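You operate a simulated robot arm through the tools that you are given. There is no shell and no other tool. Be economical: measure what you need, move in short steps, check, and stop when the job is done.

Carry out the task below with a simulated robot arm. There is one attempt and no reset: what you move stays moved.

Task
Shut the red lever, bleed the line to 0 and turn the regulator to 0.
Fine: shut the yellow lever; after the bleed release its plug and stand it in its rest.

The check looks at the end state, three seconds after you hand in, the way a careful person would. Anything else that was tipped, shoved, dropped, spilled or broken makes it a failure.

Robot
A 5-joint arm with a two-finger parallel gripper, fixed in place. Base frame: the origin is at the foot of the arm, x ahead of it, y to its left, z up. Readings come in mm, degrees, newtons and seconds.
It reaches about 1134 mm from its shoulder. Its first joint turns from -149.0 to 149.0 degrees. Payload 1.57 kg.
The tool frame sits at the grasp point between the pads (the TCP): z along the fingers, y along the line on which they close. The tips reach 30 mm beyond it. The gripper opens to 110 mm. The fingers are 24 mm wide and 12 mm thick; the gripper's body (48 by 112 mm) begins 78 mm behind the TCP.
Orientation is that of the tool frame in the base frame, as a unit quaternion [x, y, z, w]. With the fingers straight down and closing along the base's y, the tool's x points along the base's -x, its y along +y and its z along -z.

Tools
- The arm moves only by the tool apply_moves. Its argument "motion" is a list that holds one entry, the list of rows, each a list of 7 numbers: the shift along the base's x, y, z in units of 20 mm (1.0 is 20 mm), then the turn, a rotation vector about the base's x, y, z in units of 5 degrees (1.0 is 5 degrees), then the opening, from 0 (shut) to 1 (fully open). In form: [[[x, y, z, wx, wy, wz, hand], ...]]. A call has 1 to 10 rows; each row shifts and turns the commanded pose from where the row before left it. A call with a number of a shift or a turn outside -1 to 1 is refused whole. Each row takes 0.2 s and may step no farther than 50 mm and 8.6 degrees from the row before; otherwise, or with a gripper value out of range, the whole call is refused. Where a pose cannot be reached the arm comes as near as it can. A force on the tool above 50 N (or 10 N above the force at the start of the call, whichever is more), or a blocked arm, ends the call early, and 0.2 s more pass. Each finger travels about 72 mm/s and halts on what it meets, pressing with about 36 N; the grip force reading is that of the motor and also rises with nothing between the fingers. The clock runs only during rows and for 0.2 s after the last one: add rows that do not move to give the fingers time. It gives the time, the measured TCP pose, the force on the tool (base axes), the opening and the grip force at its end, in the units of the frame above (readings bear some noise), with the torque about the TCP (base axes, N m) and any sound that the robot's microphone picked up.
- Cameras (640 x 400 px; columns grow to the right, rows downward): "scene" is fixed at [49.8, -650.1, 1648.7]; the picture's right is [0.12, -0.99, 0.00], its down [-0.79, -0.09, -0.61] and it looks along [0.61, 0.07, -0.79] (base axes); focal length 269 px, centre (320, 200). "wrist" rides on the gripper at [70, 16, -141] in the tool frame; the picture's right is [-0.23, 0.97, 0.00], its down [-0.86, -0.20, -0.48] and it looks along [-0.47, -0.11, 0.88] (tool axes); focal length 222 px, centre (320, 200). There is no depth. A picture from a camera that has moved, and an enlarged one, comes with that camera's place and axes in the base frame and with its lens.
- capture(camera): a new picture of that camera. No time passes.
- lift_body(by): slides the trunk up (or, below 0, down) by that many mm; the arm rides with it, the base frame stays. It gives what a move gives, with no picture.
- enlarge(camera, box): a new picture of the part [left, top, right, bottom] of that camera's present view, enlarged. No time passes.
- sign_off(): hands the job in; it is judged then, once.

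Work in short steps. Places have to be worked out from the pictures, the camera data and where the tool is seen: move nearer, look again, correct. Check each grasp and each placing, and mend what went wrong. You have 120 turns and 76 pictures in all, those below and enlarged ones among them. Open the gripper and draw the arm clear of the work before you hand the job in, unless the task says otherwise; then end with one line.

The tools are called after "Emit:" as name(argument=value, ...) on one line, values as JSON. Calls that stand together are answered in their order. apply_moves: Moves the arm, as the interface text tells. Its arguments: {"type":"object","properties":{"motion":{"type":"array"}},"required":["motion"]} The other tools are called the same way: lift_body (by) slides the trunk up or down; capture (camera) takes a picture; enlarge (camera, box) takes an enlarged picture of a part of a camera's view; sign_off () hands the job in.

At the start:

```text
t: 0.0
eef_pos: [609.1, -302.0, 1218.3]
ee_rot: [0.0, 1.0, 0.0, 0.0]
contact_force: [0.4, 1.2, -0.2]
ft_torque: [0.04, -0.02, -0.01]
gripper_width: 110.1
gripper_force: 0.1
trunk travel left (down, up): [-952.0, 18.0]
```

scene: 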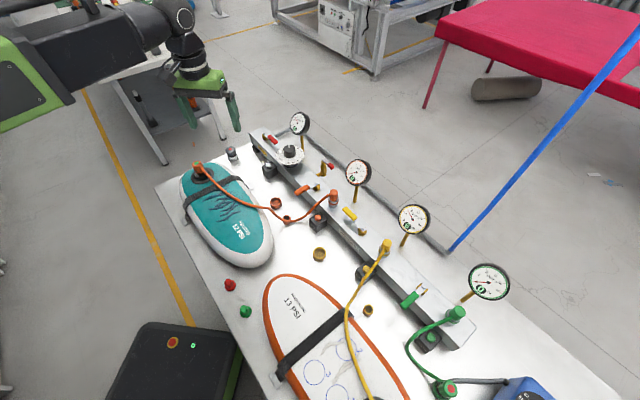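
wrist: 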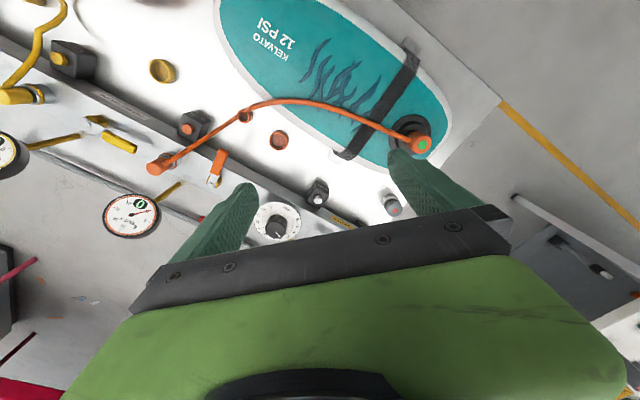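

I start with enlarged looks at the panel to identify the levers, regulator, bleeds and rests.

Emit:
enlarge(camera="scene", box=[220, 100, 380, 200])

Emit:
enlarge(camera="scene", box=[290, 180, 450, 280])

Emit:
enlarge(camera="scene", box=[340, 250, 580, 400])

Emit:
enlarge(camera="wrist", box=[60, 60, 440, 297])

```text
4.00 times, centred on (300, 150) of scene
camera zoom: at [49.8, -650.1, 1648.7], right [0.12, -0.99, 0.0], down [-0.79, -0.09, -0.61], along [0.61, 0.07, -0.79], focal length 1076 px, centre (400, 400)
```

zoom: 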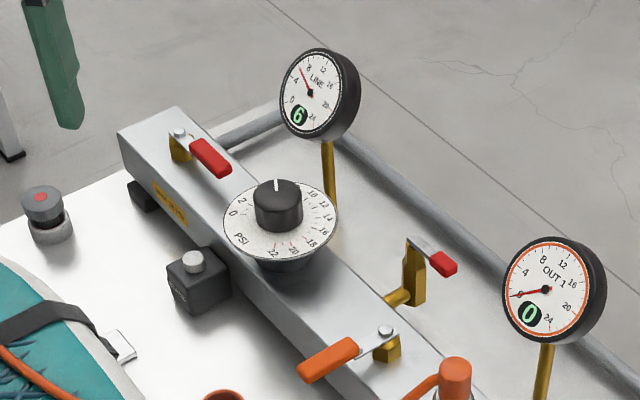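

```text
4.00 times, centred on (370, 230) of scene
camera zoom: at [49.8, -650.1, 1648.7], right [0.12, -0.99, 0.0], down [-0.79, -0.09, -0.61], along [0.61, 0.07, -0.79], focal length 1076 px, centre (120, 80)
```

zoom: 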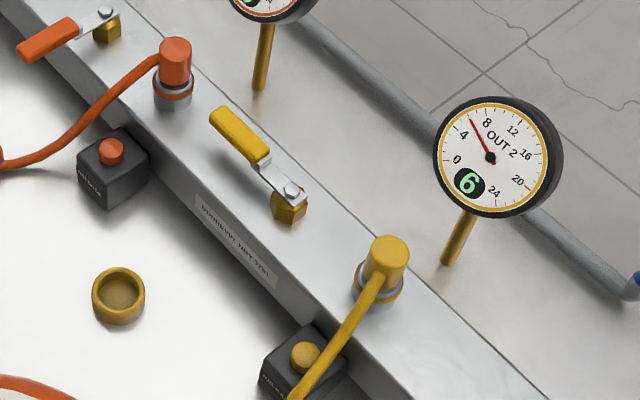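

```text
2.67 times, centred on (460, 325) of scene
camera zoom: at [49.8, -650.1, 1648.7], right [0.12, -0.99, 0.0], down [-0.79, -0.09, -0.61], along [0.61, 0.07, -0.79], focal length 717 px, centre (-53, -133)
```

zoom: 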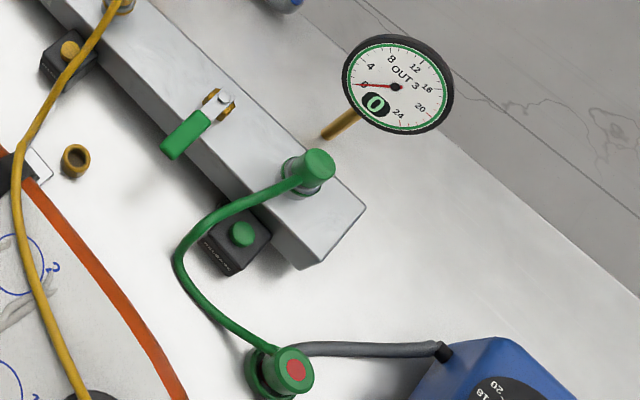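

```text
1.68 times, centred on (250, 178) of wrist
camera zoom: at [538.9, -284.8, 1361.5], right [0.23, 0.97, 0.0], down [0.86, -0.2, 0.48], along [0.47, -0.11, -0.88], focal length 374 px, centre (438, 236)
```

zoom: 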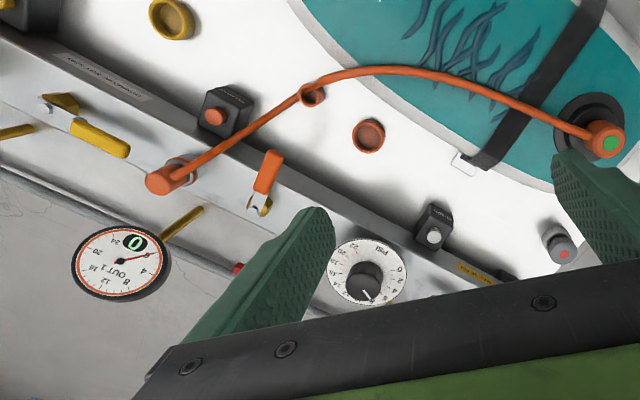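

The knob triangulates to about (805, -449, 958), and the manifold runs diagonally toward (435, -795). I move over it to read the labels close up.

Emit:
apply_moves(motion=[[[0, -1, -0.5, 0, 0, 0, 1], [0, -1, -0.5, 0, 0, 0, 1], [0, -1, -0.5, 0, 0, 0, 1], [0, -1, -0.5, 0, 0, 0, 1], [0, -1, -0.5, 0, 0, 0, 1], [0, -1, -0.5, 0, 0, 0, 1]]])

Emit:
capture(camera="wrist")

```text
t: 1.4
eef_pos: [610.1, -423.4, 1218.5]
ee_rot: [0.0, 1.0, 0.0, 0.0]
contact_force: [-0.2, 0.5, -0.6]
ft_torque: [0.01, 0.0, 0.0]
gripper_width: 110.1
gripper_force: 0.0
out of reach, approached as far as the arm can: row 1, 2, 3, 4, 5, 6
trunk travel left (down, up): [-952.0, 18.0]
```

```text
69 pictures are left
camera wrist: at [539.5, -405.8, 1361.4], right [0.23, 0.97, 0.0], down [0.86, -0.2, 0.48], along [0.47, -0.11, -0.88], focal length 222 px, centre (320, 200)
```

wrist: 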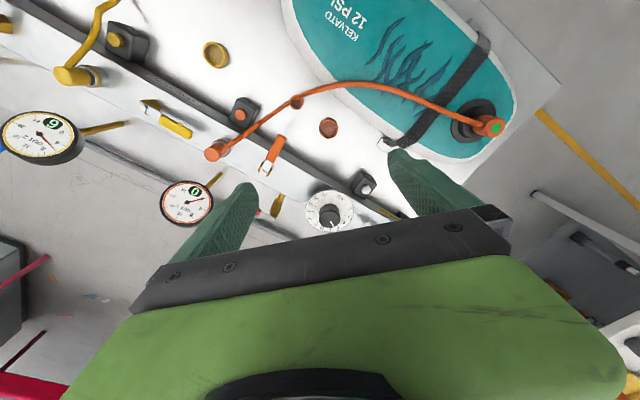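

The arm can't go lower with the tool down, so the trunk must come down. I lower it 110 mm and look.

Emit:
lift_body(by=-110)

Emit:
capture(camera="wrist")

Emit:
enlarge(camera="wrist", box=[220, 140, 420, 265])

```text
t: 2.8
eef_pos: [610.7, -423.0, 1108.6]
ee_rot: [0.0, 1.0, 0.0, 0.0]
contact_force: [0.4, 0.5, 0.1]
ft_torque: [-0.01, -0.03, -0.03]
gripper_width: 110.2
gripper_force: 0.1
trunk travel left (down, up): [-842.0, 128.0]
```

```text
68 pictures are left
camera wrist: at [539.3, -405.3, 1251.6], right [0.23, 0.97, 0.0], down [0.86, -0.2, 0.48], along [0.47, -0.11, -0.88], focal length 222 px, centre (320, 200)
```

wrist: 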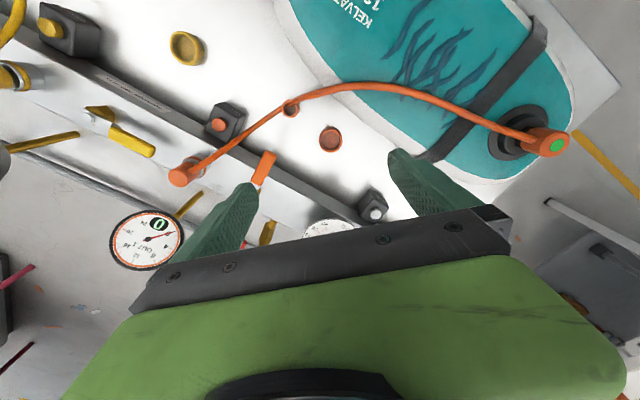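

```text
3.20 times, centred on (320, 202) of wrist
camera zoom: at [539.3, -405.3, 1251.6], right [0.23, 0.97, 0.0], down [0.86, -0.2, 0.48], along [0.47, -0.11, -0.88], focal length 711 px, centre (320, 192)
```

zoom: 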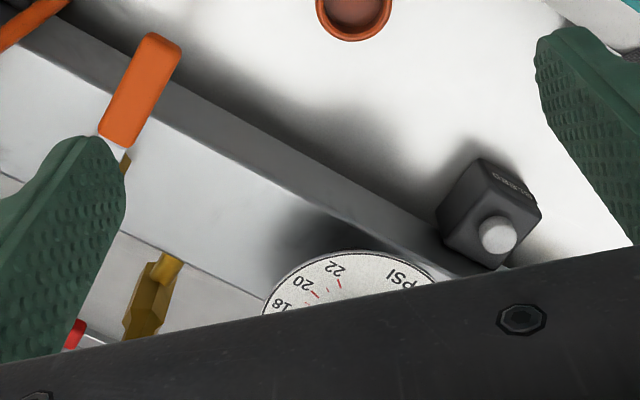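

I read labels with high-zoom scene crops around the red levers and the bleed blocks.

Emit:
enlarge(camera="scene", box=[244, 122, 308, 162])

Emit:
enlarge(camera="scene", box=[304, 150, 368, 190])

Emit:
enlarge(camera="scene", box=[320, 220, 416, 280])

```text
10.00 times, centred on (276, 142) of scene
camera zoom: at [49.8, -650.1, 1648.7], right [0.12, -0.99, 0.0], down [-0.79, -0.09, -0.61], along [0.61, 0.07, -0.79], focal length 2689 px, centre (760, 780)
```

zoom: 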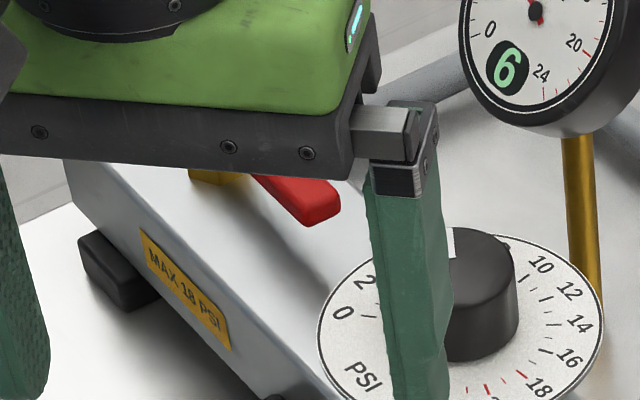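

```text
10.00 times, centred on (336, 170) of scene
camera zoom: at [49.8, -650.1, 1648.7], right [0.12, -0.99, 0.0], down [-0.79, -0.09, -0.61], along [0.61, 0.07, -0.79], focal length 2689 px, centre (160, 500)
```

zoom: 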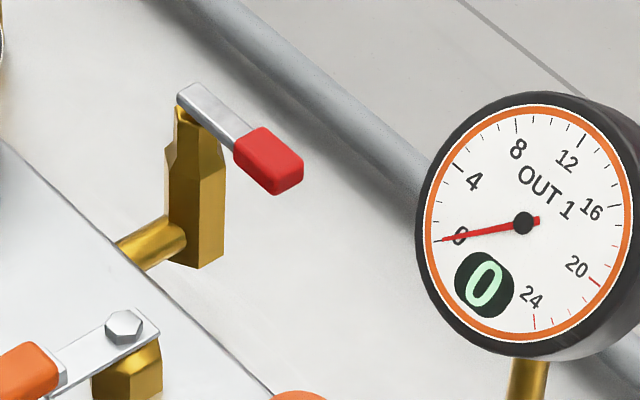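

```text
6.67 times, centred on (368, 250) of scene
camera zoom: at [49.8, -650.1, 1648.7], right [0.12, -0.99, 0.0], down [-0.79, -0.09, -0.61], along [0.61, 0.07, -0.79], focal length 1793 px, centre (0, -133)
```

zoom: 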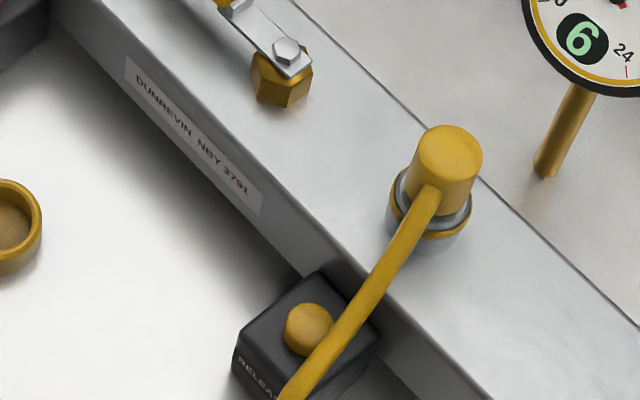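

Emit:
enlarge(camera="wrist", box=[340, 180, 404, 220])

Emit:
enlarge(camera="scene", box=[224, 140, 288, 180])

```text
10.00 times, centred on (372, 200) of wrist
camera zoom: at [539.3, -405.3, 1251.6], right [0.23, 0.97, 0.0], down [0.86, -0.2, 0.48], along [0.47, -0.11, -0.88], focal length 2221 px, centre (-200, 200)
```

zoom: 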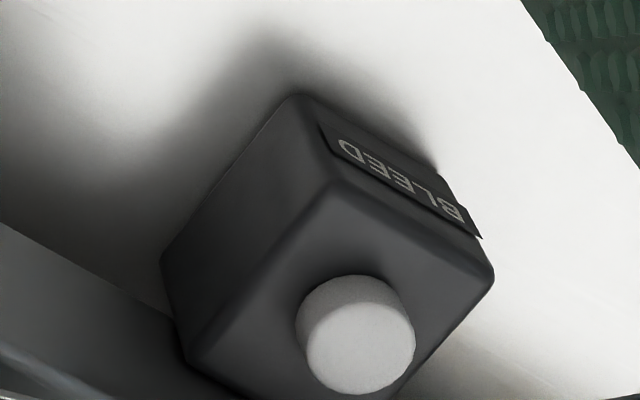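

```text
10.00 times, centred on (256, 160) of scene
camera zoom: at [49.8, -650.1, 1648.7], right [0.12, -0.99, 0.0], down [-0.79, -0.09, -0.61], along [0.61, 0.07, -0.79], focal length 2689 px, centre (960, 600)
```

zoom: 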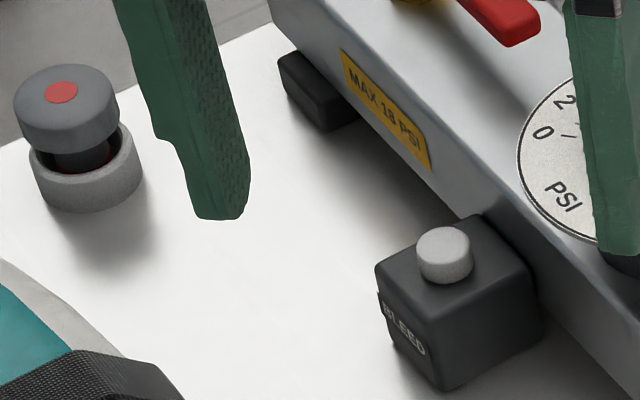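

White is BLEED, colored blocks are RELEASE buttons. The red supply lever is around (890, -355, 940), with the gauge near (900, -475). I fly over above it to look.

Emit:
apply_moves(motion=[[[1, 0.2, 0, 0, 0, 0, 1], [1, 0.2, 0, 0, 0, 0, 1], [1, 0.2, 0, 0, 0, 0, 1], [1, 0.2, 0, 0, 0, 0, 1], [1, 0.2, 0, 0, 0, 0, 1], [1, 0.2, 0, 0, 0, 0, 1], [1, 0.2, 0, 0, 0, 0, 1], [1, 0.2, 0, 0, 0, 0, 1], [1, 0.3, 0, 0, 0, 0, 1], [1, 0.3, 0, 0, 0, 0, 1]]])

Emit:
apply_moves(motion=[[[1, 0.1, 0, 0, 0, 0, 1], [1, 0.1, 0, 0, 0, 0, 1], [1, 0.1, 0, 0, 0, 0, 1], [0.8, 0.1, 0, 0, 0, 0, 1]]])

Emit:
capture(camera="wrist")

```text
t: 5.0
eef_pos: [811.7, -376.6, 1109.2]
ee_rot: [0.001, 1.0, 0.0, 0.0]
contact_force: [0.7, 0.1, -1.1]
ft_torque: [0.02, 0.03, 0.02]
gripper_width: 109.7
gripper_force: 0.1
trunk travel left (down, up): [-842.0, 128.0]
```

```text
t: 6.0
eef_pos: [870.8, -362.2, 1109.2]
ee_rot: [0.0, 1.0, -0.001, 0.001]
contact_force: [0.5, -0.5, 0.2]
ft_torque: [0.01, 0.0, 0.03]
gripper_width: 110.0
gripper_force: 0.0
out of reach, approached as far as the arm can: row 3, 4
trunk travel left (down, up): [-842.0, 128.0]
```

```text
61 pictures are left
camera wrist: at [799.2, -345.0, 1251.3], right [0.23, 0.97, 0.0], down [0.85, -0.2, 0.48], along [0.47, -0.11, -0.88], focal length 222 px, centre (320, 200)
```

wrist: 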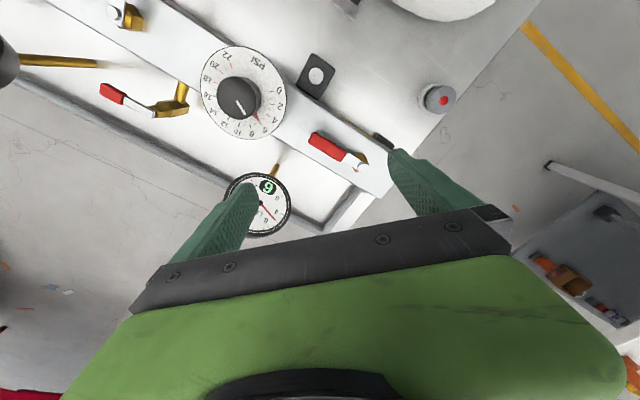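

Clear view of red lever, knob, bleed button. I zoom in for precise pixels and stops.

Emit:
enlarge(camera="wrist", box=[280, 110, 400, 185])

Emit:
enlarge(camera="wrist", box=[180, 30, 340, 130])

Emit:
enlarge(camera="scene", box=[230, 110, 326, 170])

```text
5.33 times, centred on (340, 148) of wrist
camera zoom: at [799.2, -345.0, 1251.3], right [0.23, 0.97, 0.0], down [0.85, -0.2, 0.48], along [0.47, -0.11, -0.88], focal length 1185 px, centre (213, 480)
```

zoom: 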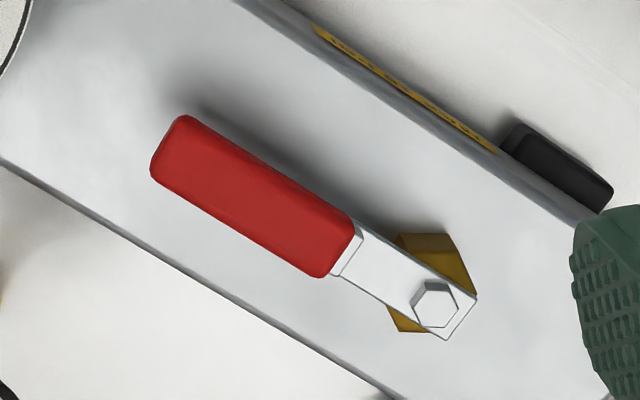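

```text
4.00 times, centred on (260, 80) of wrist
camera zoom: at [799.2, -345.0, 1251.3], right [0.23, 0.97, 0.0], down [0.85, -0.2, 0.48], along [0.47, -0.11, -0.88], focal length 888 px, centre (560, 680)
```

zoom: 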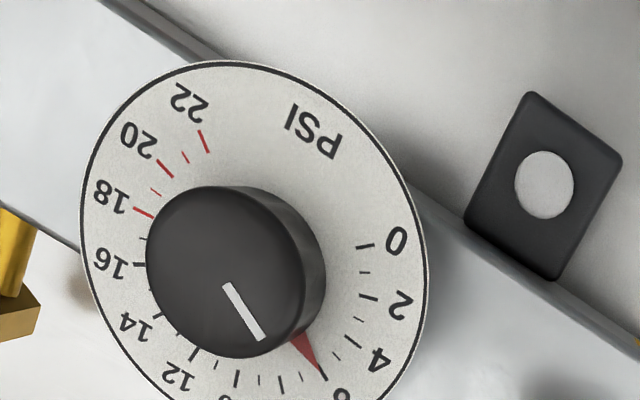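

```text
6.67 times, centred on (278, 140) of scene
camera zoom: at [49.8, -650.1, 1648.7], right [0.12, -0.99, 0.0], down [-0.79, -0.09, -0.61], along [0.61, 0.07, -0.79], focal length 1793 px, centre (600, 600)
```

zoom: 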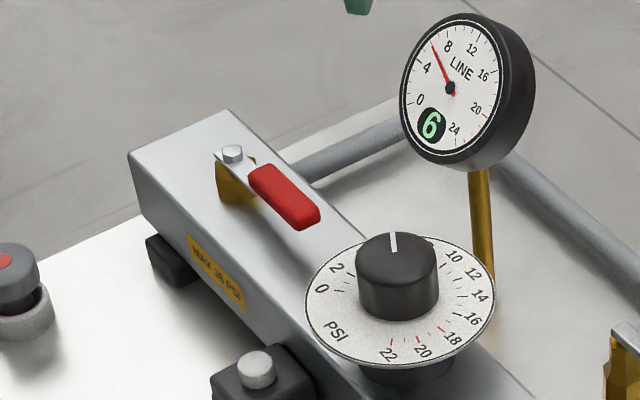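

Red lever pivot ≈ (928, -311), tip ≈ (871, -371), top z ≈ 935. The arm sits at the edge of its reach because the shoulder is too high; I raise the tool and lower the trunk by the same amount.

Emit:
apply_moves(motion=[[[0, 0, 1, 0, 0, 0, 1], [0, 0, 1, 0, 0, 0, 1], [0, 0, 1, 0, 0, 0, 1], [0, 0, 1, 0, 0, 0, 1], [0, 0, 1, 0, 0, 0, 1], [0, 0, 1, 0, 0, 0, 1], [0, 0, 1, 0, 0, 0, 1], [0, 0, 1, 0, 0, 0, 1], [0, 0, 1, 0, 0, 0, 1], [0, 0, 1, 0, 0, 0, 1]]])

Emit:
lift_body(by=-230)

```text
t: 8.2
eef_pos: [867.3, -362.0, 1108.9]
ee_rot: [0.0, 1.0, 0.001, 0.0]
contact_force: [-0.8, -0.5, 0.7]
ft_torque: [0.01, 0.01, 0.01]
gripper_width: 110.2
gripper_force: 0.0
out of reach, approached as far as the arm can: row 1, 2, 3, 4, 5, 6, 7, 8, 9, 10
trunk travel left (down, up): [-842.0, 128.0]
```

```text
t: 10.0
eef_pos: [865.7, -363.2, 924.5]
ee_rot: [0.0, 1.0, -0.005, 0.002]
contact_force: [-8.0, 3.2, 26.9]
ft_torque: [-1.42, 0.55, -0.16]
gripper_width: 107.6
gripper_force: 0.1
trunk travel left (down, up): [-655.0, 315.0]
stopped: the force on the tool passed its limit at 135 N (the readings are from after the stop); the commanded pose is now the measured one
```

The tool did not rise, so the trunk drop made contact. I raise the trunk straight back up and inspect.

Emit:
lift_body(by=120)

Emit:
capture(camera="wrist")

Emit:
enlarge(camera="scene", box=[220, 100, 380, 200])

```text
t: 11.5
eef_pos: [868.9, -363.6, 1041.9]
ee_rot: [-0.002, 1.0, -0.003, 0.002]
contact_force: [0.8, -0.1, 0.2]
ft_torque: [0.01, -0.01, 0.0]
gripper_width: 110.0
gripper_force: 0.0
trunk travel left (down, up): [-775.0, 195.0]
```

```text
57 pictures are left
camera wrist: at [798.3, -345.3, 1183.5], right [0.23, 0.97, -0.01], down [0.85, -0.19, 0.48], along [0.47, -0.11, -0.88], focal length 222 px, centre (320, 200)
```

wrist: 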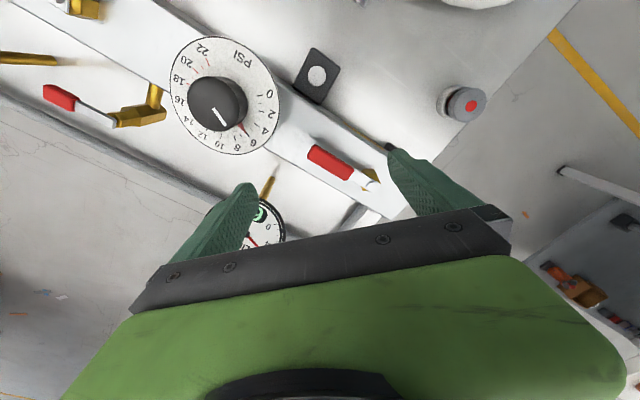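

```text
4.00 times, centred on (300, 150) of scene
camera zoom: at [49.8, -650.1, 1648.7], right [0.12, -0.99, 0.0], down [-0.79, -0.09, -0.61], along [0.61, 0.07, -0.79], focal length 1076 px, centre (400, 400)
```

zoom: 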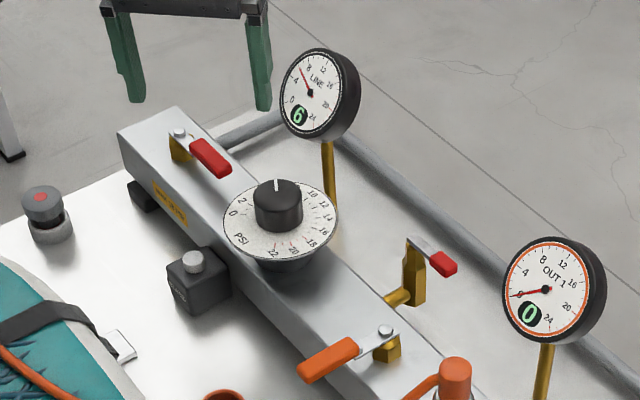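

Nothing moved; the fingertip just touched the manifold top (z≈895). I probe what the arm itself can do from here: one small test down.

Emit:
apply_moves(motion=[[[0, 0, -1, 0, 0, 0, 1], [0, 0, -1, 0, 0, 0, 1]]])

```text
t: 12.1
eef_pos: [870.0, -364.0, 1042.6]
ee_rot: [-0.001, 1.0, -0.003, 0.001]
contact_force: [0.4, 0.4, -0.7]
ft_torque: [0.04, -0.01, -0.03]
gripper_width: 109.9
gripper_force: 0.0
out of reach, approached as far as the arm can: row 1, 2
trunk travel left (down, up): [-775.0, 195.0]
```

Emit:
apply_moves(motion=[[[-1, 0.4, 1, 0, 0, 0, 1], [-1, 0.4, 1, 0, 0, 0, 1], [-1, 0.4, 1, 0, 0, 0, 1]]])

```text
t: 12.9
eef_pos: [809.2, -342.4, 1041.4]
ee_rot: [-0.001, 1.0, -0.003, 0.002]
contact_force: [0.0, 0.2, -0.1]
ft_torque: [0.02, -0.02, -0.02]
gripper_width: 109.7
gripper_force: 0.1
out of reach, approached as far as the arm can: row 1, 2, 3
trunk travel left (down, up): [-775.0, 195.0]
```

The height never changed in any of these moves; it seems the arm can only change height by the trunk. I test pure up, and pure tilt, one row each.

Emit:
apply_moves(motion=[[[0, 0, 1, 0, 0, 0, 1]]])

Emit:
apply_moves(motion=[[[-1, 0.4, 0, 0, 0, 1, 1]]])

```text
t: 13.3
eef_pos: [809.9, -341.8, 1040.3]
ee_rot: [-0.001, 1.0, -0.003, 0.002]
contact_force: [0.5, -0.9, -0.1]
ft_torque: [-0.04, 0.0, 0.02]
gripper_width: 110.1
gripper_force: 0.0
out of reach, approached as far as the arm can: row 1
trunk travel left (down, up): [-775.0, 195.0]
```

```text
t: 13.7
eef_pos: [788.6, -334.8, 1041.2]
ee_rot: [-0.045, 0.999, -0.003, 0.003]
contact_force: [-0.6, 0.4, 0.2]
ft_torque: [0.0, -0.01, 0.0]
gripper_width: 110.1
gripper_force: 0.1
trunk travel left (down, up): [-775.0, 195.0]
```

So heights come only from the trunk; the arm works in the plane (tool-down reach r≈943). I'll straddle the red handle with the closing axis perpendicular to it, pulling with the outer finger; first position above it.

Emit:
apply_moves(motion=[[[0.5, -0.07, 0, 0, 0, 1, 0.64], [0.5, -0.07, 0, 0, 0, 1, 0.64], [0.5, -0.07, 0, 0, 0, 1, 0.64], [0.5, -0.07, 0, 0, 0, 1, 0.64], [0.5, -0.07, 0, 0, 0, 1, 0.64], [0.5, -0.07, 0, 0, 0, 1, 0.64], [0.5, -0.07, 0, 0, 0, 1, 0.64], [0.6, -0.12, 0, 0, 0, 1, 0.64], [0, 0, 0, 0, 0, 0.2, 0.64]]])

Emit:
capture(camera="wrist")

```text
t: 15.7
eef_pos: [871.2, -343.6, 1041.2]
ee_rot: [-0.393, 0.92, -0.002, 0.003]
contact_force: [-0.5, -1.1, -0.8]
ft_torque: [0.01, 0.01, 0.0]
gripper_width: 70.4
gripper_force: 0.1
trunk travel left (down, up): [-775.0, 195.0]
```

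```text
55 pictures are left
camera wrist: at [809.2, -382.0, 1183.6], right [-0.55, 0.84, -0.01], down [0.73, 0.48, 0.48], along [0.41, 0.26, -0.88], focal length 222 px, centre (320, 200)
```

wrist: 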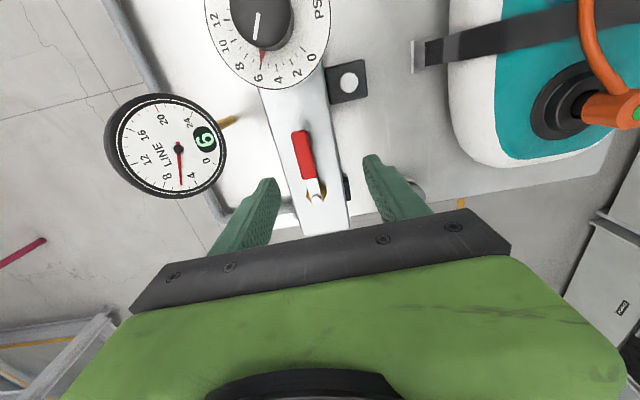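

The handle is 18 mm to the outer side of the TCP, between the fingers as planned. Lower to fingertip z≈951 first, and check clearance to the gauge.

Emit:
lift_body(by=-65)

Emit:
capture(camera="wrist")

Emit:
enlarge(camera="scene", box=[220, 80, 348, 160])

```text
t: 16.8
eef_pos: [871.5, -344.2, 976.6]
ee_rot: [-0.392, 0.92, -0.003, 0.003]
contact_force: [0.1, -0.2, -0.6]
ft_torque: [-0.04, -0.01, -0.04]
gripper_width: 70.3
gripper_force: 0.1
trunk travel left (down, up): [-710.0, 260.0]
```

```text
54 pictures are left
camera wrist: at [809.1, -382.0, 1118.6], right [-0.54, 0.84, -0.01], down [0.73, 0.48, 0.48], along [0.41, 0.26, -0.88], focal length 222 px, centre (320, 200)
```

wrist: 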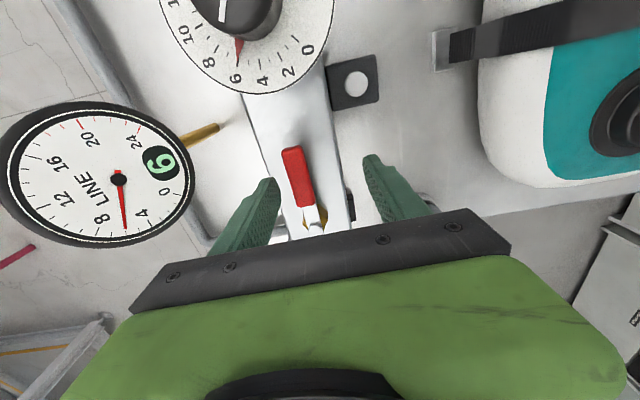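

```text
5.00 times, centred on (284, 120) of scene
camera zoom: at [49.8, -650.1, 1648.7], right [0.12, -0.99, 0.0], down [-0.79, -0.09, -0.61], along [0.61, 0.07, -0.79], focal length 1344 px, centre (500, 600)
```

zoom: 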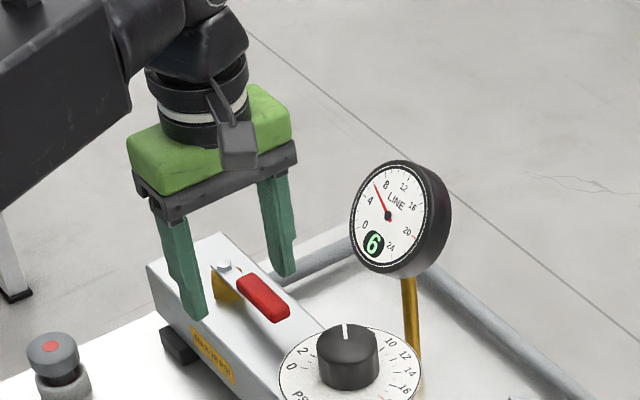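

Clear of the gauge. Lower 38 more so the tips (z≈908) straddle the handle.

Emit:
lift_body(by=-37)

```text
t: 17.6
eef_pos: [870.3, -343.6, 939.9]
ee_rot: [-0.391, 0.92, -0.003, 0.002]
contact_force: [0.0, -0.5, 0.8]
ft_torque: [-0.02, -0.01, 0.01]
gripper_width: 70.5
gripper_force: 0.0
trunk travel left (down, up): [-673.0, 297.0]
```

I now pull the handle along its arc toward the front, first half, turning the tool with it.

Emit:
apply_moves(motion=[[[-0.235, 0.195, 0, 0, 0, 0, 0.64], [-0.1, 0.28, 0, 0, 0, -1, 0.64], [-0.1, 0.28, 0, 0, 0, -1, 0.64], [-0.05, 0.295, 0, 0, 0, -1, 0.64], [-0.05, 0.295, 0, 0, 0, -1, 0.64], [0, 0.3, 0, 0, 0, -1, 0.64], [0, 0.3, 0, 0, 0, -1, 0.64]]])

Emit:
capture(camera="wrist")

```text
t: 19.2
eef_pos: [860.7, -305.5, 938.3]
ee_rot: [-0.139, 0.99, -0.003, 0.002]
contact_force: [0.2, -1.3, 0.5]
ft_torque: [-0.01, -0.01, 0.02]
gripper_width: 70.8
gripper_force: 0.9
trunk travel left (down, up): [-673.0, 297.0]
```

```text
52 pictures are left
camera wrist: at [787.0, -306.9, 1081.5], right [-0.05, 1.0, -0.01], down [0.87, 0.05, 0.48], along [0.48, 0.02, -0.88], focal length 222 px, centre (320, 200)
```

wrist: 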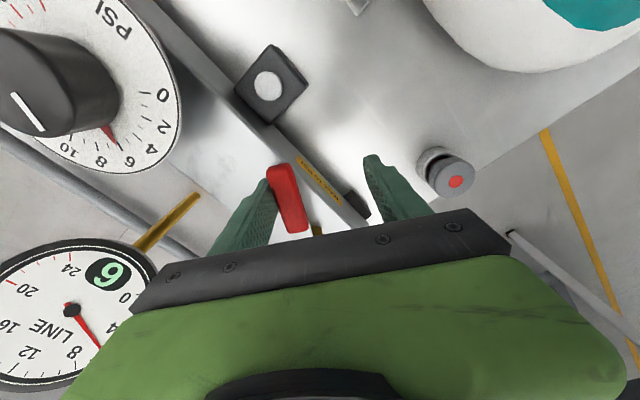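

The handle is turning with the finger. I continue the arc for the rest.

Emit:
apply_moves(motion=[[[0.05, 0.295, 0, 0, 0, -1, 0.64], [0.05, 0.295, 0, 0, 0, -1, 0.64], [0.105, 0.28, 0, 0, 0, -1, 0.64], [0.105, 0.28, 0, 0, 0, -1, 0.64], [0.15, 0.26, 0, 0, 0, -1, 0.64], [0.15, 0.26, 0, 0, 0, -1, 0.64], [0.195, 0.23, 0, 0, 0, -1, 0.64], [0.195, 0.23, 0, 0, 0, -1, 0.64]]])

Emit:
apply_moves(motion=[[[0.23, 0.19, 0, 0, 0, -1, 0.64], [0.23, 0.19, 0, 0, 0, -1, 0.64], [0.26, 0.15, 0, 0, 0, -1, 0.64], [0.26, 0.15, 0, 0, 0, -1, 0.64]]])

Emit:
capture(camera="wrist")

```text
t: 21.0
eef_pos: [881.9, -262.9, 939.4]
ee_rot: [0.208, 0.978, -0.003, 0.0]
contact_force: [0.1, -1.6, 0.3]
ft_torque: [-0.02, -0.02, 0.01]
gripper_width: 71.0
gripper_force: 0.3
trunk travel left (down, up): [-673.0, 297.0]
```

```text
t: 22.0
eef_pos: [901.8, -249.1, 939.6]
ee_rot: [0.374, 0.927, -0.004, 0.0]
contact_force: [-0.2, -1.6, -0.3]
ft_torque: [-0.02, -0.01, 0.01]
gripper_width: 71.1
gripper_force: 0.2
trunk travel left (down, up): [-673.0, 297.0]
```

```text
51 pictures are left
camera wrist: at [860.5, -187.1, 1081.5], right [0.84, 0.54, -0.01], down [0.48, -0.73, 0.48], along [0.26, -0.41, -0.88], focal length 222 px, centre (320, 200)
```

wrist: 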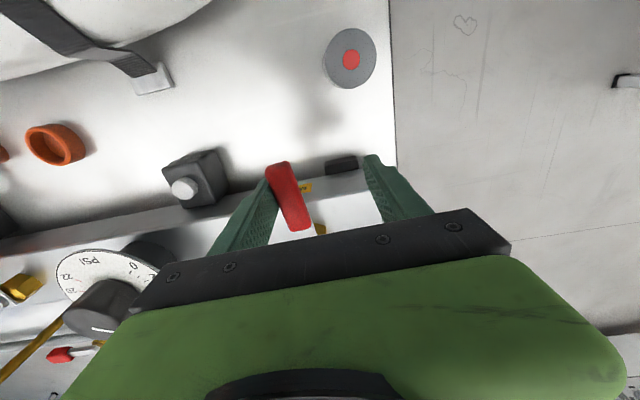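

The lever is about 5° short of perpendicular. I nudge further until it meets a stop or square.

Emit:
apply_moves(motion=[[[0.27, 0.12, 0, 0, 0, -1, 0.64], [0.14, 0.05, 0, 0, 0, -0.5, 0.64]]])

Emit:
capture(camera="wrist")

Emit:
enlarge(camera="scene", box=[220, 90, 348, 170])

```text
t: 22.6
eef_pos: [907.8, -247.1, 939.1]
ee_rot: [0.435, 0.901, -0.005, -0.001]
contact_force: [-5.5, -4.7, 0.0]
ft_torque: [0.06, 0.06, 0.12]
gripper_width: 76.4
gripper_force: 3.7
trunk travel left (down, up): [-673.0, 297.0]
```

```text
50 pictures are left
camera wrist: at [876.9, -180.3, 1081.7], right [0.9, 0.43, -0.01], down [0.38, -0.79, 0.48], along [0.2, -0.44, -0.88], focal length 222 px, centre (320, 200)
```

wrist: 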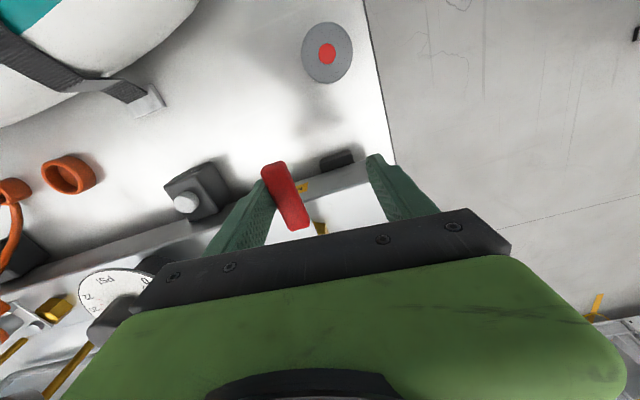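

```text
5.00 times, centred on (284, 130) of scene
camera zoom: at [49.8, -650.1, 1648.7], right [0.12, -0.99, 0.0], down [-0.79, -0.09, -0.61], along [0.61, 0.07, -0.79], focal length 1344 px, centre (500, 550)
```

zoom: 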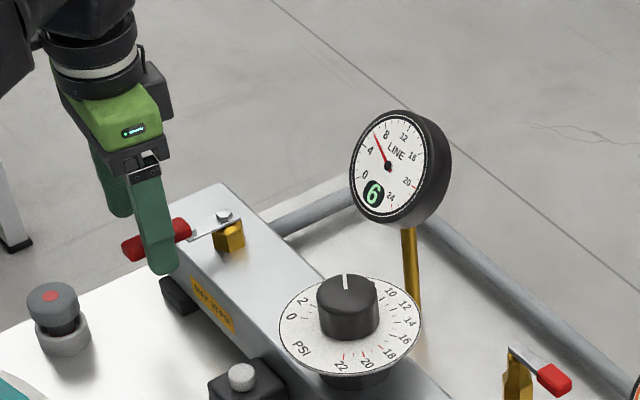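

The force rise and finger deflection show the red lever is against its shut stop. I back off from the handle, then raise.

Emit:
apply_moves(motion=[[[-0.4, -0.4, 0, 0, 0, 0.5, 0.64], [0, 0, 0, 0, 0, 0, 0.64]]])

Emit:
lift_body(by=150)

Emit:
enlarge(camera="scene", box=[220, 90, 348, 170])

```text
t: 23.2
eef_pos: [900.3, -254.5, 939.5]
ee_rot: [0.414, 0.91, -0.004, 0.0]
contact_force: [-0.3, -0.2, -0.4]
ft_torque: [-0.02, 0.0, -0.01]
gripper_width: 70.5
gripper_force: 0.1
trunk travel left (down, up): [-673.0, 297.0]
```

```text
t: 24.9
eef_pos: [899.8, -254.1, 1090.7]
ee_rot: [0.414, 0.91, -0.004, 0.0]
contact_force: [-0.5, -0.6, -0.2]
ft_torque: [-0.01, -0.02, 0.01]
gripper_width: 70.7
gripper_force: 0.0
trunk travel left (down, up): [-823.0, 147.0]
```

```text
5.00 times, centred on (284, 130) of scene
camera zoom: at [49.8, -650.1, 1648.7], right [0.12, -0.99, 0.0], down [-0.79, -0.09, -0.61], along [0.61, 0.07, -0.79], focal length 1344 px, centre (500, 550)
```

zoom: 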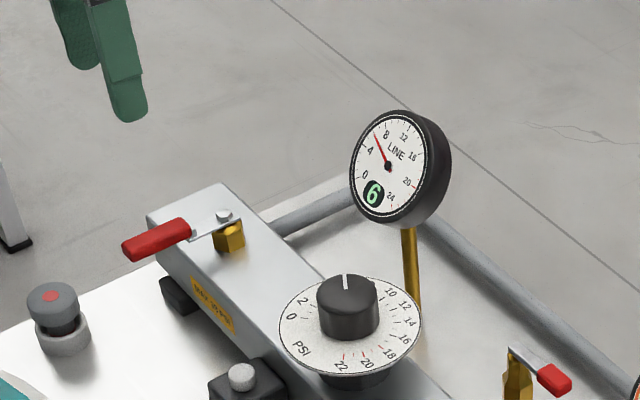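

Red is shut (LINE still 6, to be bled later). Next the yellow lever: pivot ≈ (515,-710), tip ≈ (571,-667). I raise a bit and travel there with the tool spun for straddling.

Emit:
lift_body(by=40)

Emit:
apply_moves(motion=[[[-0.9, -1, 0, 0, 0, 0.95, 0.455], [-0.9, -1, 0, 0, 0, 0.95, 0.455], [-0.9, -1, 0, 0, 0, 0.95, 0.455], [-0.9, -1, 0, 0, 0, 0.95, 0.455], [-0.9, -1, 0, 0, 0, 0.95, 0.455], [-0.9, -1, 0, 0, 0, 0.95, 0.455], [-0.9, -1, 0, 0, 0, 0.95, 0.455], [-0.9, -1, 0, 0, 0, 0.95, 0.455], [-0.9, -1, 0, 0, 0, 0.95, 0.455], [-0.9, -1, 0, 0, 0, 0.95, 0.455]]])

Emit:
apply_moves(motion=[[[-0.86, -1, 0, 0, 0, 0.95, 0.455], [-0.86, -1, 0, 0, 0, 0.95, 0.455], [-0.86, -1, 0, 0, 0, 0.95, 0.455], [-0.86, -1, 0, 0, 0, 0.95, 0.455], [-0.86, -1, 0, 0, 0, 0.95, 0.455], [-0.86, -1, 0, 0, 0, 0.95, 0.455], [-0.86, -1, 0, 0, 0, 0.95, 0.455], [-0.86, -1, 0, 0, 0, 0.95, 0.455], [-0.86, -1, 0, 0, 0, 0.95, 0.455], [-0.86, -1, 0, 0, 0, 0.95, 0.455]]])

Emit:
capture(camera="wrist")

```text
t: 25.7
eef_pos: [899.3, -254.3, 1128.6]
ee_rot: [0.414, 0.91, -0.003, 0.0]
contact_force: [0.7, -0.4, 0.5]
ft_torque: [0.0, 0.0, -0.01]
gripper_width: 70.4
gripper_force: 0.0
trunk travel left (down, up): [-863.0, 107.0]
```

```text
t: 27.9
eef_pos: [719.3, -454.6, 1129.1]
ee_rot: [0.011, 1.0, -0.004, 0.002]
contact_force: [0.4, -0.3, -0.3]
ft_torque: [0.01, 0.04, 0.0]
gripper_width: 50.0
gripper_force: 0.0
trunk travel left (down, up): [-863.0, 107.0]
```

```text
t: 30.1
eef_pos: [547.5, -654.0, 1129.1]
ee_rot: [-0.393, 0.92, -0.002, 0.003]
contact_force: [0.1, -1.2, -0.2]
ft_torque: [0.01, -0.02, -0.01]
gripper_width: 50.2
gripper_force: 0.0
out of reach, approached as far as the arm can: row 5, 10
trunk travel left (down, up): [-863.0, 107.0]
```

```text
47 pictures are left
camera wrist: at [485.5, -691.5, 1271.5], right [-0.55, 0.84, -0.01], down [0.73, 0.48, 0.48], along [0.41, 0.26, -0.88], focal length 222 px, centre (320, 200)
```

wrist: 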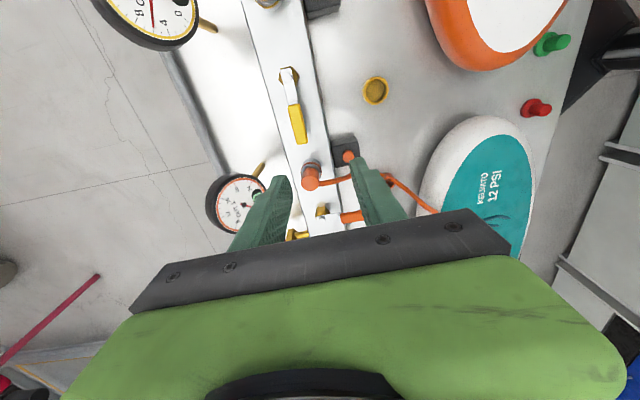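

Refined: yellow pivot ≈ (508,-728), tip ≈ (569,-672). I center over the handle at 60 mm from the pivot and lower to just above.

Emit:
apply_moves(motion=[[[0.1, -0.8, 0, 0, 0, 0, 0.455], [0.1, -0.75, 0, 0, 0, 0, 0.455]]])

Emit:
lift_body(by=-144)

Emit:
capture(camera="wrist")

```text
t: 30.7
eef_pos: [550.6, -684.0, 1129.3]
ee_rot: [-0.391, 0.92, -0.003, 0.004]
contact_force: [-0.9, 0.1, 0.5]
ft_torque: [0.04, 0.03, 0.01]
gripper_width: 49.9
gripper_force: 0.1
trunk travel left (down, up): [-863.0, 107.0]
```

```text
t: 32.4
eef_pos: [550.7, -684.2, 984.9]
ee_rot: [-0.391, 0.92, -0.002, 0.004]
contact_force: [-0.3, 0.4, -0.1]
ft_torque: [0.0, 0.01, 0.01]
gripper_width: 50.0
gripper_force: 0.0
trunk travel left (down, up): [-719.0, 251.0]
```

```text
46 pictures are left
camera wrist: at [488.9, -722.1, 1127.6], right [-0.54, 0.84, -0.01], down [0.73, 0.48, 0.48], along [0.41, 0.26, -0.88], focal length 222 px, centre (320, 200)
```

wrist: 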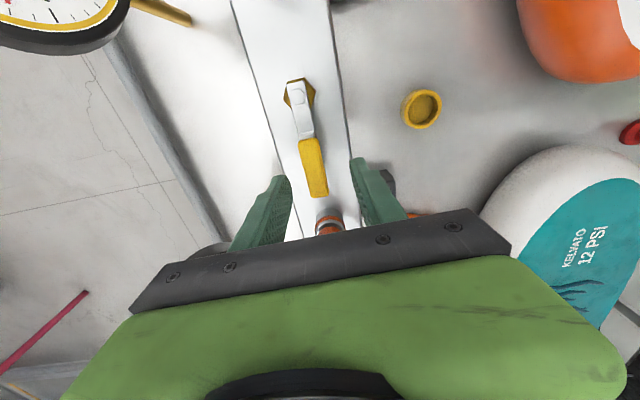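

Handle is between the fingers. Lower 46 mm.

Emit:
lift_body(by=-46)

```text
t: 33.3
eef_pos: [551.1, -684.9, 938.8]
ee_rot: [-0.391, 0.92, -0.003, 0.003]
contact_force: [-0.9, 0.8, -0.1]
ft_torque: [0.0, 0.01, 0.01]
gripper_width: 50.2
gripper_force: 0.1
trunk travel left (down, up): [-673.0, 297.0]
```

Now pull the yellow handle CCW toward the front along its arc.

Emit:
apply_moves(motion=[[[-0.55, 0.52, 0, 0, 0, 0, 0.455], [-0.245, 0.115, 0, 0, 0, 1, 0.455], [-0.245, 0.115, 0, 0, 0, 1, 0.455], [-0.26, 0.07, 0, 0, 0, 1, 0.455], [-0.26, 0.07, 0, 0, 0, 1, 0.455]]])

Emit:
capture(camera="wrist")

```text
t: 34.5
eef_pos: [521.0, -666.7, 939.1]
ee_rot: [-0.546, 0.838, -0.002, 0.003]
contact_force: [0.5, -0.5, 0.1]
ft_torque: [0.0, -0.04, -0.02]
gripper_width: 51.2
gripper_force: 1.0
trunk travel left (down, up): [-673.0, 297.0]
```

```text
45 pictures are left
camera wrist: at [474.8, -722.7, 1081.4], right [-0.8, 0.6, -0.01], down [0.52, 0.7, 0.48], along [0.29, 0.38, -0.88], focal length 222 px, centre (320, 200)
```

wrist: 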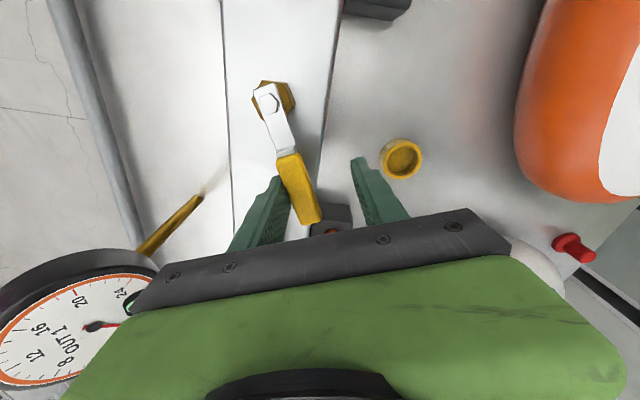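

It turns. I continue the arc.

Emit:
apply_moves(motion=[[[-0.27, 0.02, 0, 0, 0, 1, 0.455], [-0.27, 0.02, 0, 0, 0, 1, 0.455], [-0.27, -0.02, 0, 0, 0, 1, 0.455], [-0.27, -0.02, 0, 0, 0, 1, 0.455], [-0.26, -0.07, 0, 0, 0, 1, 0.455], [-0.26, -0.07, 0, 0, 0, 1, 0.455], [-0.245, -0.115, 0, 0, 0, 1, 0.455], [-0.245, -0.115, 0, 0, 0, 1, 0.455]]])

Emit:
capture(camera="wrist")

```text
t: 36.3
eef_pos: [477.6, -673.9, 939.5]
ee_rot: [0.8, -0.6, 0.0, -0.004]
contact_force: [0.5, 0.5, -0.1]
ft_torque: [0.02, 0.0, 0.02]
gripper_width: 51.4
gripper_force: 1.4
trunk travel left (down, up): [-673.0, 297.0]
```

```text
44 pictures are left
camera wrist: at [479.9, -745.4, 1081.5], right [-1.0, -0.05, -0.01], down [-0.05, 0.87, 0.48], along [-0.02, 0.48, -0.88], focal length 222 px, centre (320, 200)
```

wrist: 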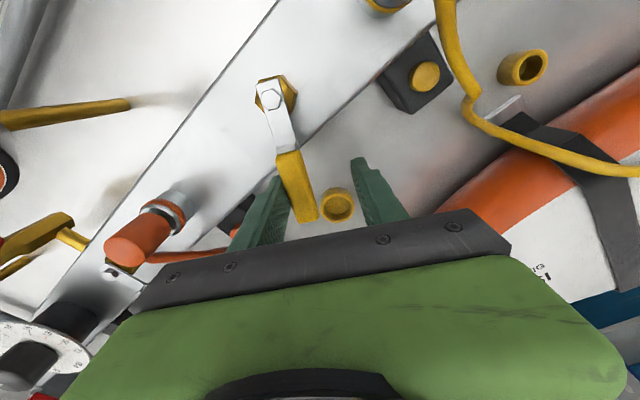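

Emit:
apply_moves(motion=[[[-0.22, -0.155, 0, 0, 0, 1, 0.455], [-0.22, -0.155, 0, 0, 0, 1, 0.455], [-0.19, -0.19, 0, 0, 0, 1, 0.455], [-0.19, -0.19, 0, 0, 0, 1, 0.455], [-0.155, -0.22, 0, 0, 0, 1, 0.455], [-0.155, -0.22, 0, 0, 0, 1, 0.455], [-0.125, -0.24, 0, 0, 0, 1, 0.455]]])

Emit:
capture(camera="wrist")

```text
t: 37.9
eef_pos: [481.4, -673.6, 939.7]
ee_rot: [0.843, -0.537, -0.001, -0.001]
contact_force: [0.4, -0.5, -0.5]
ft_torque: [0.03, -0.03, -0.03]
gripper_width: 50.0
gripper_force: 0.0
out of reach, approached as far as the arm can: row 2, 3, 4, 5, 6, 7
trunk travel left (down, up): [-673.0, 297.0]
```

```text
43 pictures are left
camera wrist: at [494.3, -743.7, 1081.7], right [-0.98, -0.21, 0.0], down [-0.18, 0.86, 0.48], along [-0.1, 0.47, -0.88], focal length 222 px, centre (320, 200)
```

wrist: 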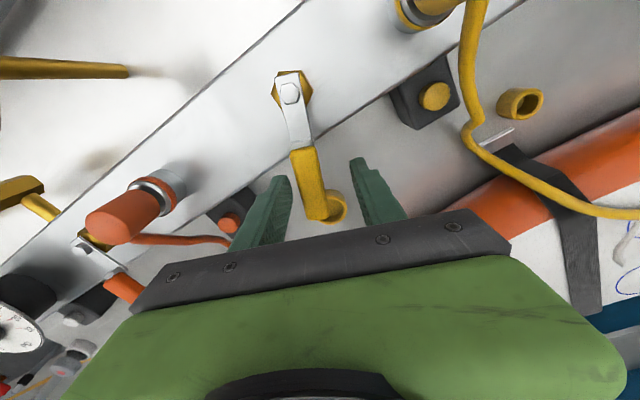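

The spin reached its joint limit. The handle still needs ~20°; I finish by translating with the spin slightly backed off.

Emit:
apply_moves(motion=[[[-0.45, -0.3, 0, 0, 0, -1, 0.455], [-0.4, -0.35, 0, 0, 0, -0.5, 0.455], [-0.3, -0.4, 0, 0, 0, 0, 0.455]]])

Emit:
capture(camera="wrist")

```text
t: 38.7
eef_pos: [457.8, -693.3, 940.3]
ee_rot: [0.807, -0.591, -0.001, -0.003]
contact_force: [5.4, 10.5, -0.5]
ft_torque: [0.03, 0.02, 0.33]
gripper_width: 57.1
gripper_force: 4.4
trunk travel left (down, up): [-673.0, 297.0]
```

```text
42 pictures are left
camera wrist: at [462.7, -763.8, 1081.9], right [-1.0, -0.08, 0.0], down [-0.07, 0.87, 0.48], along [-0.04, 0.48, -0.88], focal length 222 px, centre (320, 200)
```

wrist: 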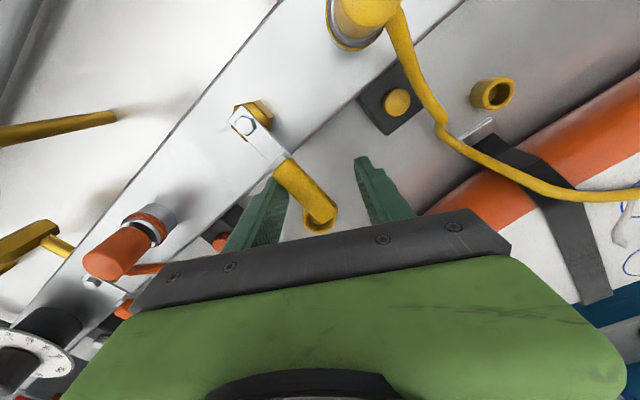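

Force and finger deflection show the yellow lever at its stop. Back off and raise; check gauges.

Emit:
apply_moves(motion=[[[0.4, 0.45, 0, 0, 0, 0, 0.455], [0, 0, 0, 0, 0, 0, 0.455]]])

Emit:
lift_body(by=160)

Emit:
capture(camera="wrist")

Emit:
enlarge(camera="scene", box=[290, 170, 450, 270])

```text
t: 39.3
eef_pos: [466.1, -687.4, 939.9]
ee_rot: [0.807, -0.591, 0.0, -0.001]
contact_force: [-0.6, 0.3, 0.1]
ft_torque: [0.02, 0.03, 0.01]
gripper_width: 49.9
gripper_force: 0.0
trunk travel left (down, up): [-673.0, 297.0]
```

```text
t: 41.1
eef_pos: [465.6, -685.6, 1098.8]
ee_rot: [0.807, -0.591, -0.001, -0.001]
contact_force: [0.2, 0.5, 0.5]
ft_torque: [-0.01, 0.04, 0.04]
gripper_width: 50.0
gripper_force: 0.1
trunk travel left (down, up): [-833.0, 137.0]
```

```text
41 pictures are left
camera wrist: at [469.7, -757.0, 1241.6], right [-1.0, -0.08, 0.0], down [-0.07, 0.87, 0.48], along [-0.04, 0.48, -0.88], focal length 222 px, centre (320, 200)
```

wrist: 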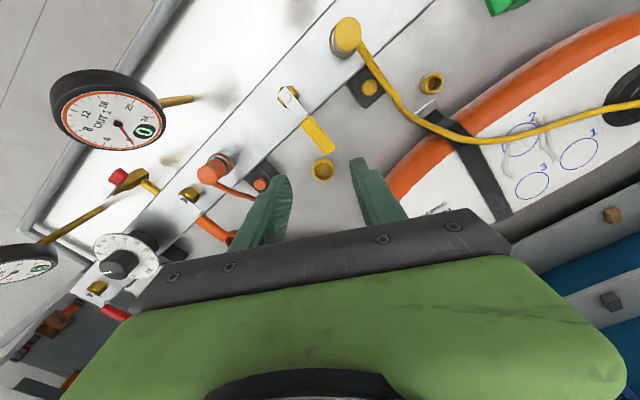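

```text
4.00 times, centred on (370, 220) of scene
camera zoom: at [49.8, -650.1, 1648.7], right [0.12, -0.99, 0.0], down [-0.79, -0.09, -0.61], along [0.61, 0.07, -0.79], focal length 1076 px, centre (120, 120)
```

zoom: 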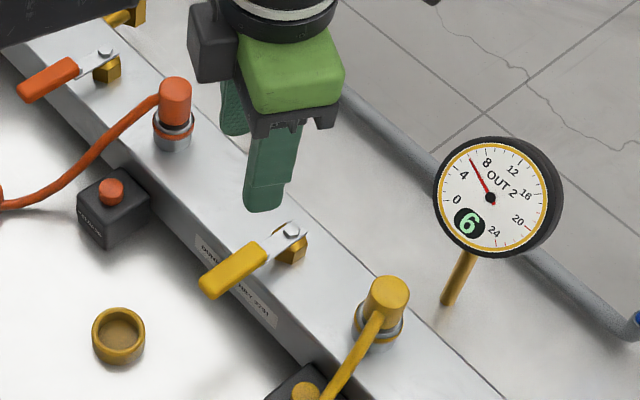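

Both levers shut; LINE and OUT 2 still read 6. Next the BLEED button, at about (797,-350, 880): travel there with the gripper closed.

Emit:
apply_moves(motion=[[[0.83, 0.84, 0, 0, 0, -1, 0], [0.83, 0.84, 0, 0, 0, -1, 0], [0.83, 0.84, 0, 0, 0, -1, 0], [0.83, 0.84, 0, 0, 0, -1, 0], [0.83, 0.84, 0, 0, 0, -1, 0], [0.83, 0.84, 0, 0, 0, -1, 0], [0.83, 0.84, 0, 0, 0, -1, 0], [0.83, 0.84, 0, 0, 0, -1, 0], [0.83, 0.84, 0, 0, 0, -1, 0], [0.83, 0.84, 0, 0, 0, -1, 0]]])

Emit:
apply_moves(motion=[[[0.83, 0.84, 0, 0, 0, -1, 0], [0.83, 0.84, 0, 0, 0, -1, 0], [0.83, 0.84, 0, 0, 0, -1, 0], [0.83, 0.84, 0, 0, 0, -1, 0], [0.83, 0.84, 0, 0, 0, -1, 0], [0.83, 0.84, 0, 0, 0, -1, 0], [0.83, 0.84, 0, 0, 0, -1, 0], [0.83, 0.84, 0, 0, 0, -1, 0], [0.83, 0.84, 0, 0, 0, -1, 0], [0.83, 0.84, 0, 0, 0, -1, 0]]])

Emit:
capture(camera="wrist")

```text
t: 43.4
eef_pos: [631.5, -516.4, 1100.0]
ee_rot: [-0.48, 0.877, 0.0, 0.002]
contact_force: [-0.3, 0.2, 0.1]
ft_torque: [0.0, 0.01, -0.03]
gripper_width: 0.1
gripper_force: 21.2
trunk travel left (down, up): [-833.0, 137.0]
```

```text
t: 45.5
eef_pos: [799.6, -349.1, 1099.1]
ee_rot: [-0.065, 0.998, 0.0, 0.002]
contact_force: [-0.9, 1.1, -0.7]
ft_torque: [0.0, -0.01, 0.01]
gripper_width: 0.2
gripper_force: 21.5
trunk travel left (down, up): [-833.0, 137.0]
```

```text
39 pictures are left
camera wrist: at [726.8, -341.5, 1241.6], right [0.1, 0.99, 0.0], down [0.87, -0.09, 0.48], along [0.48, -0.05, -0.88], focal length 222 px, centre (320, 200)
```

wrist: 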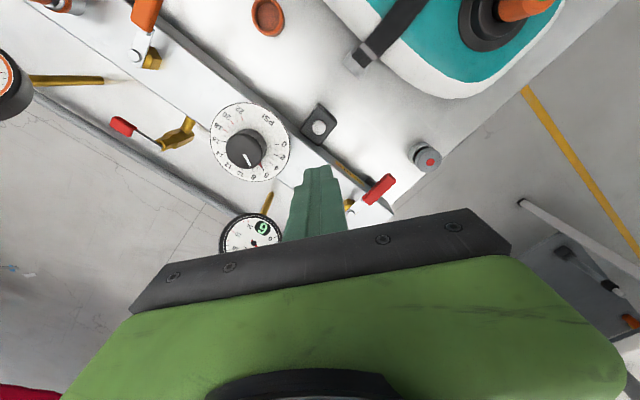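

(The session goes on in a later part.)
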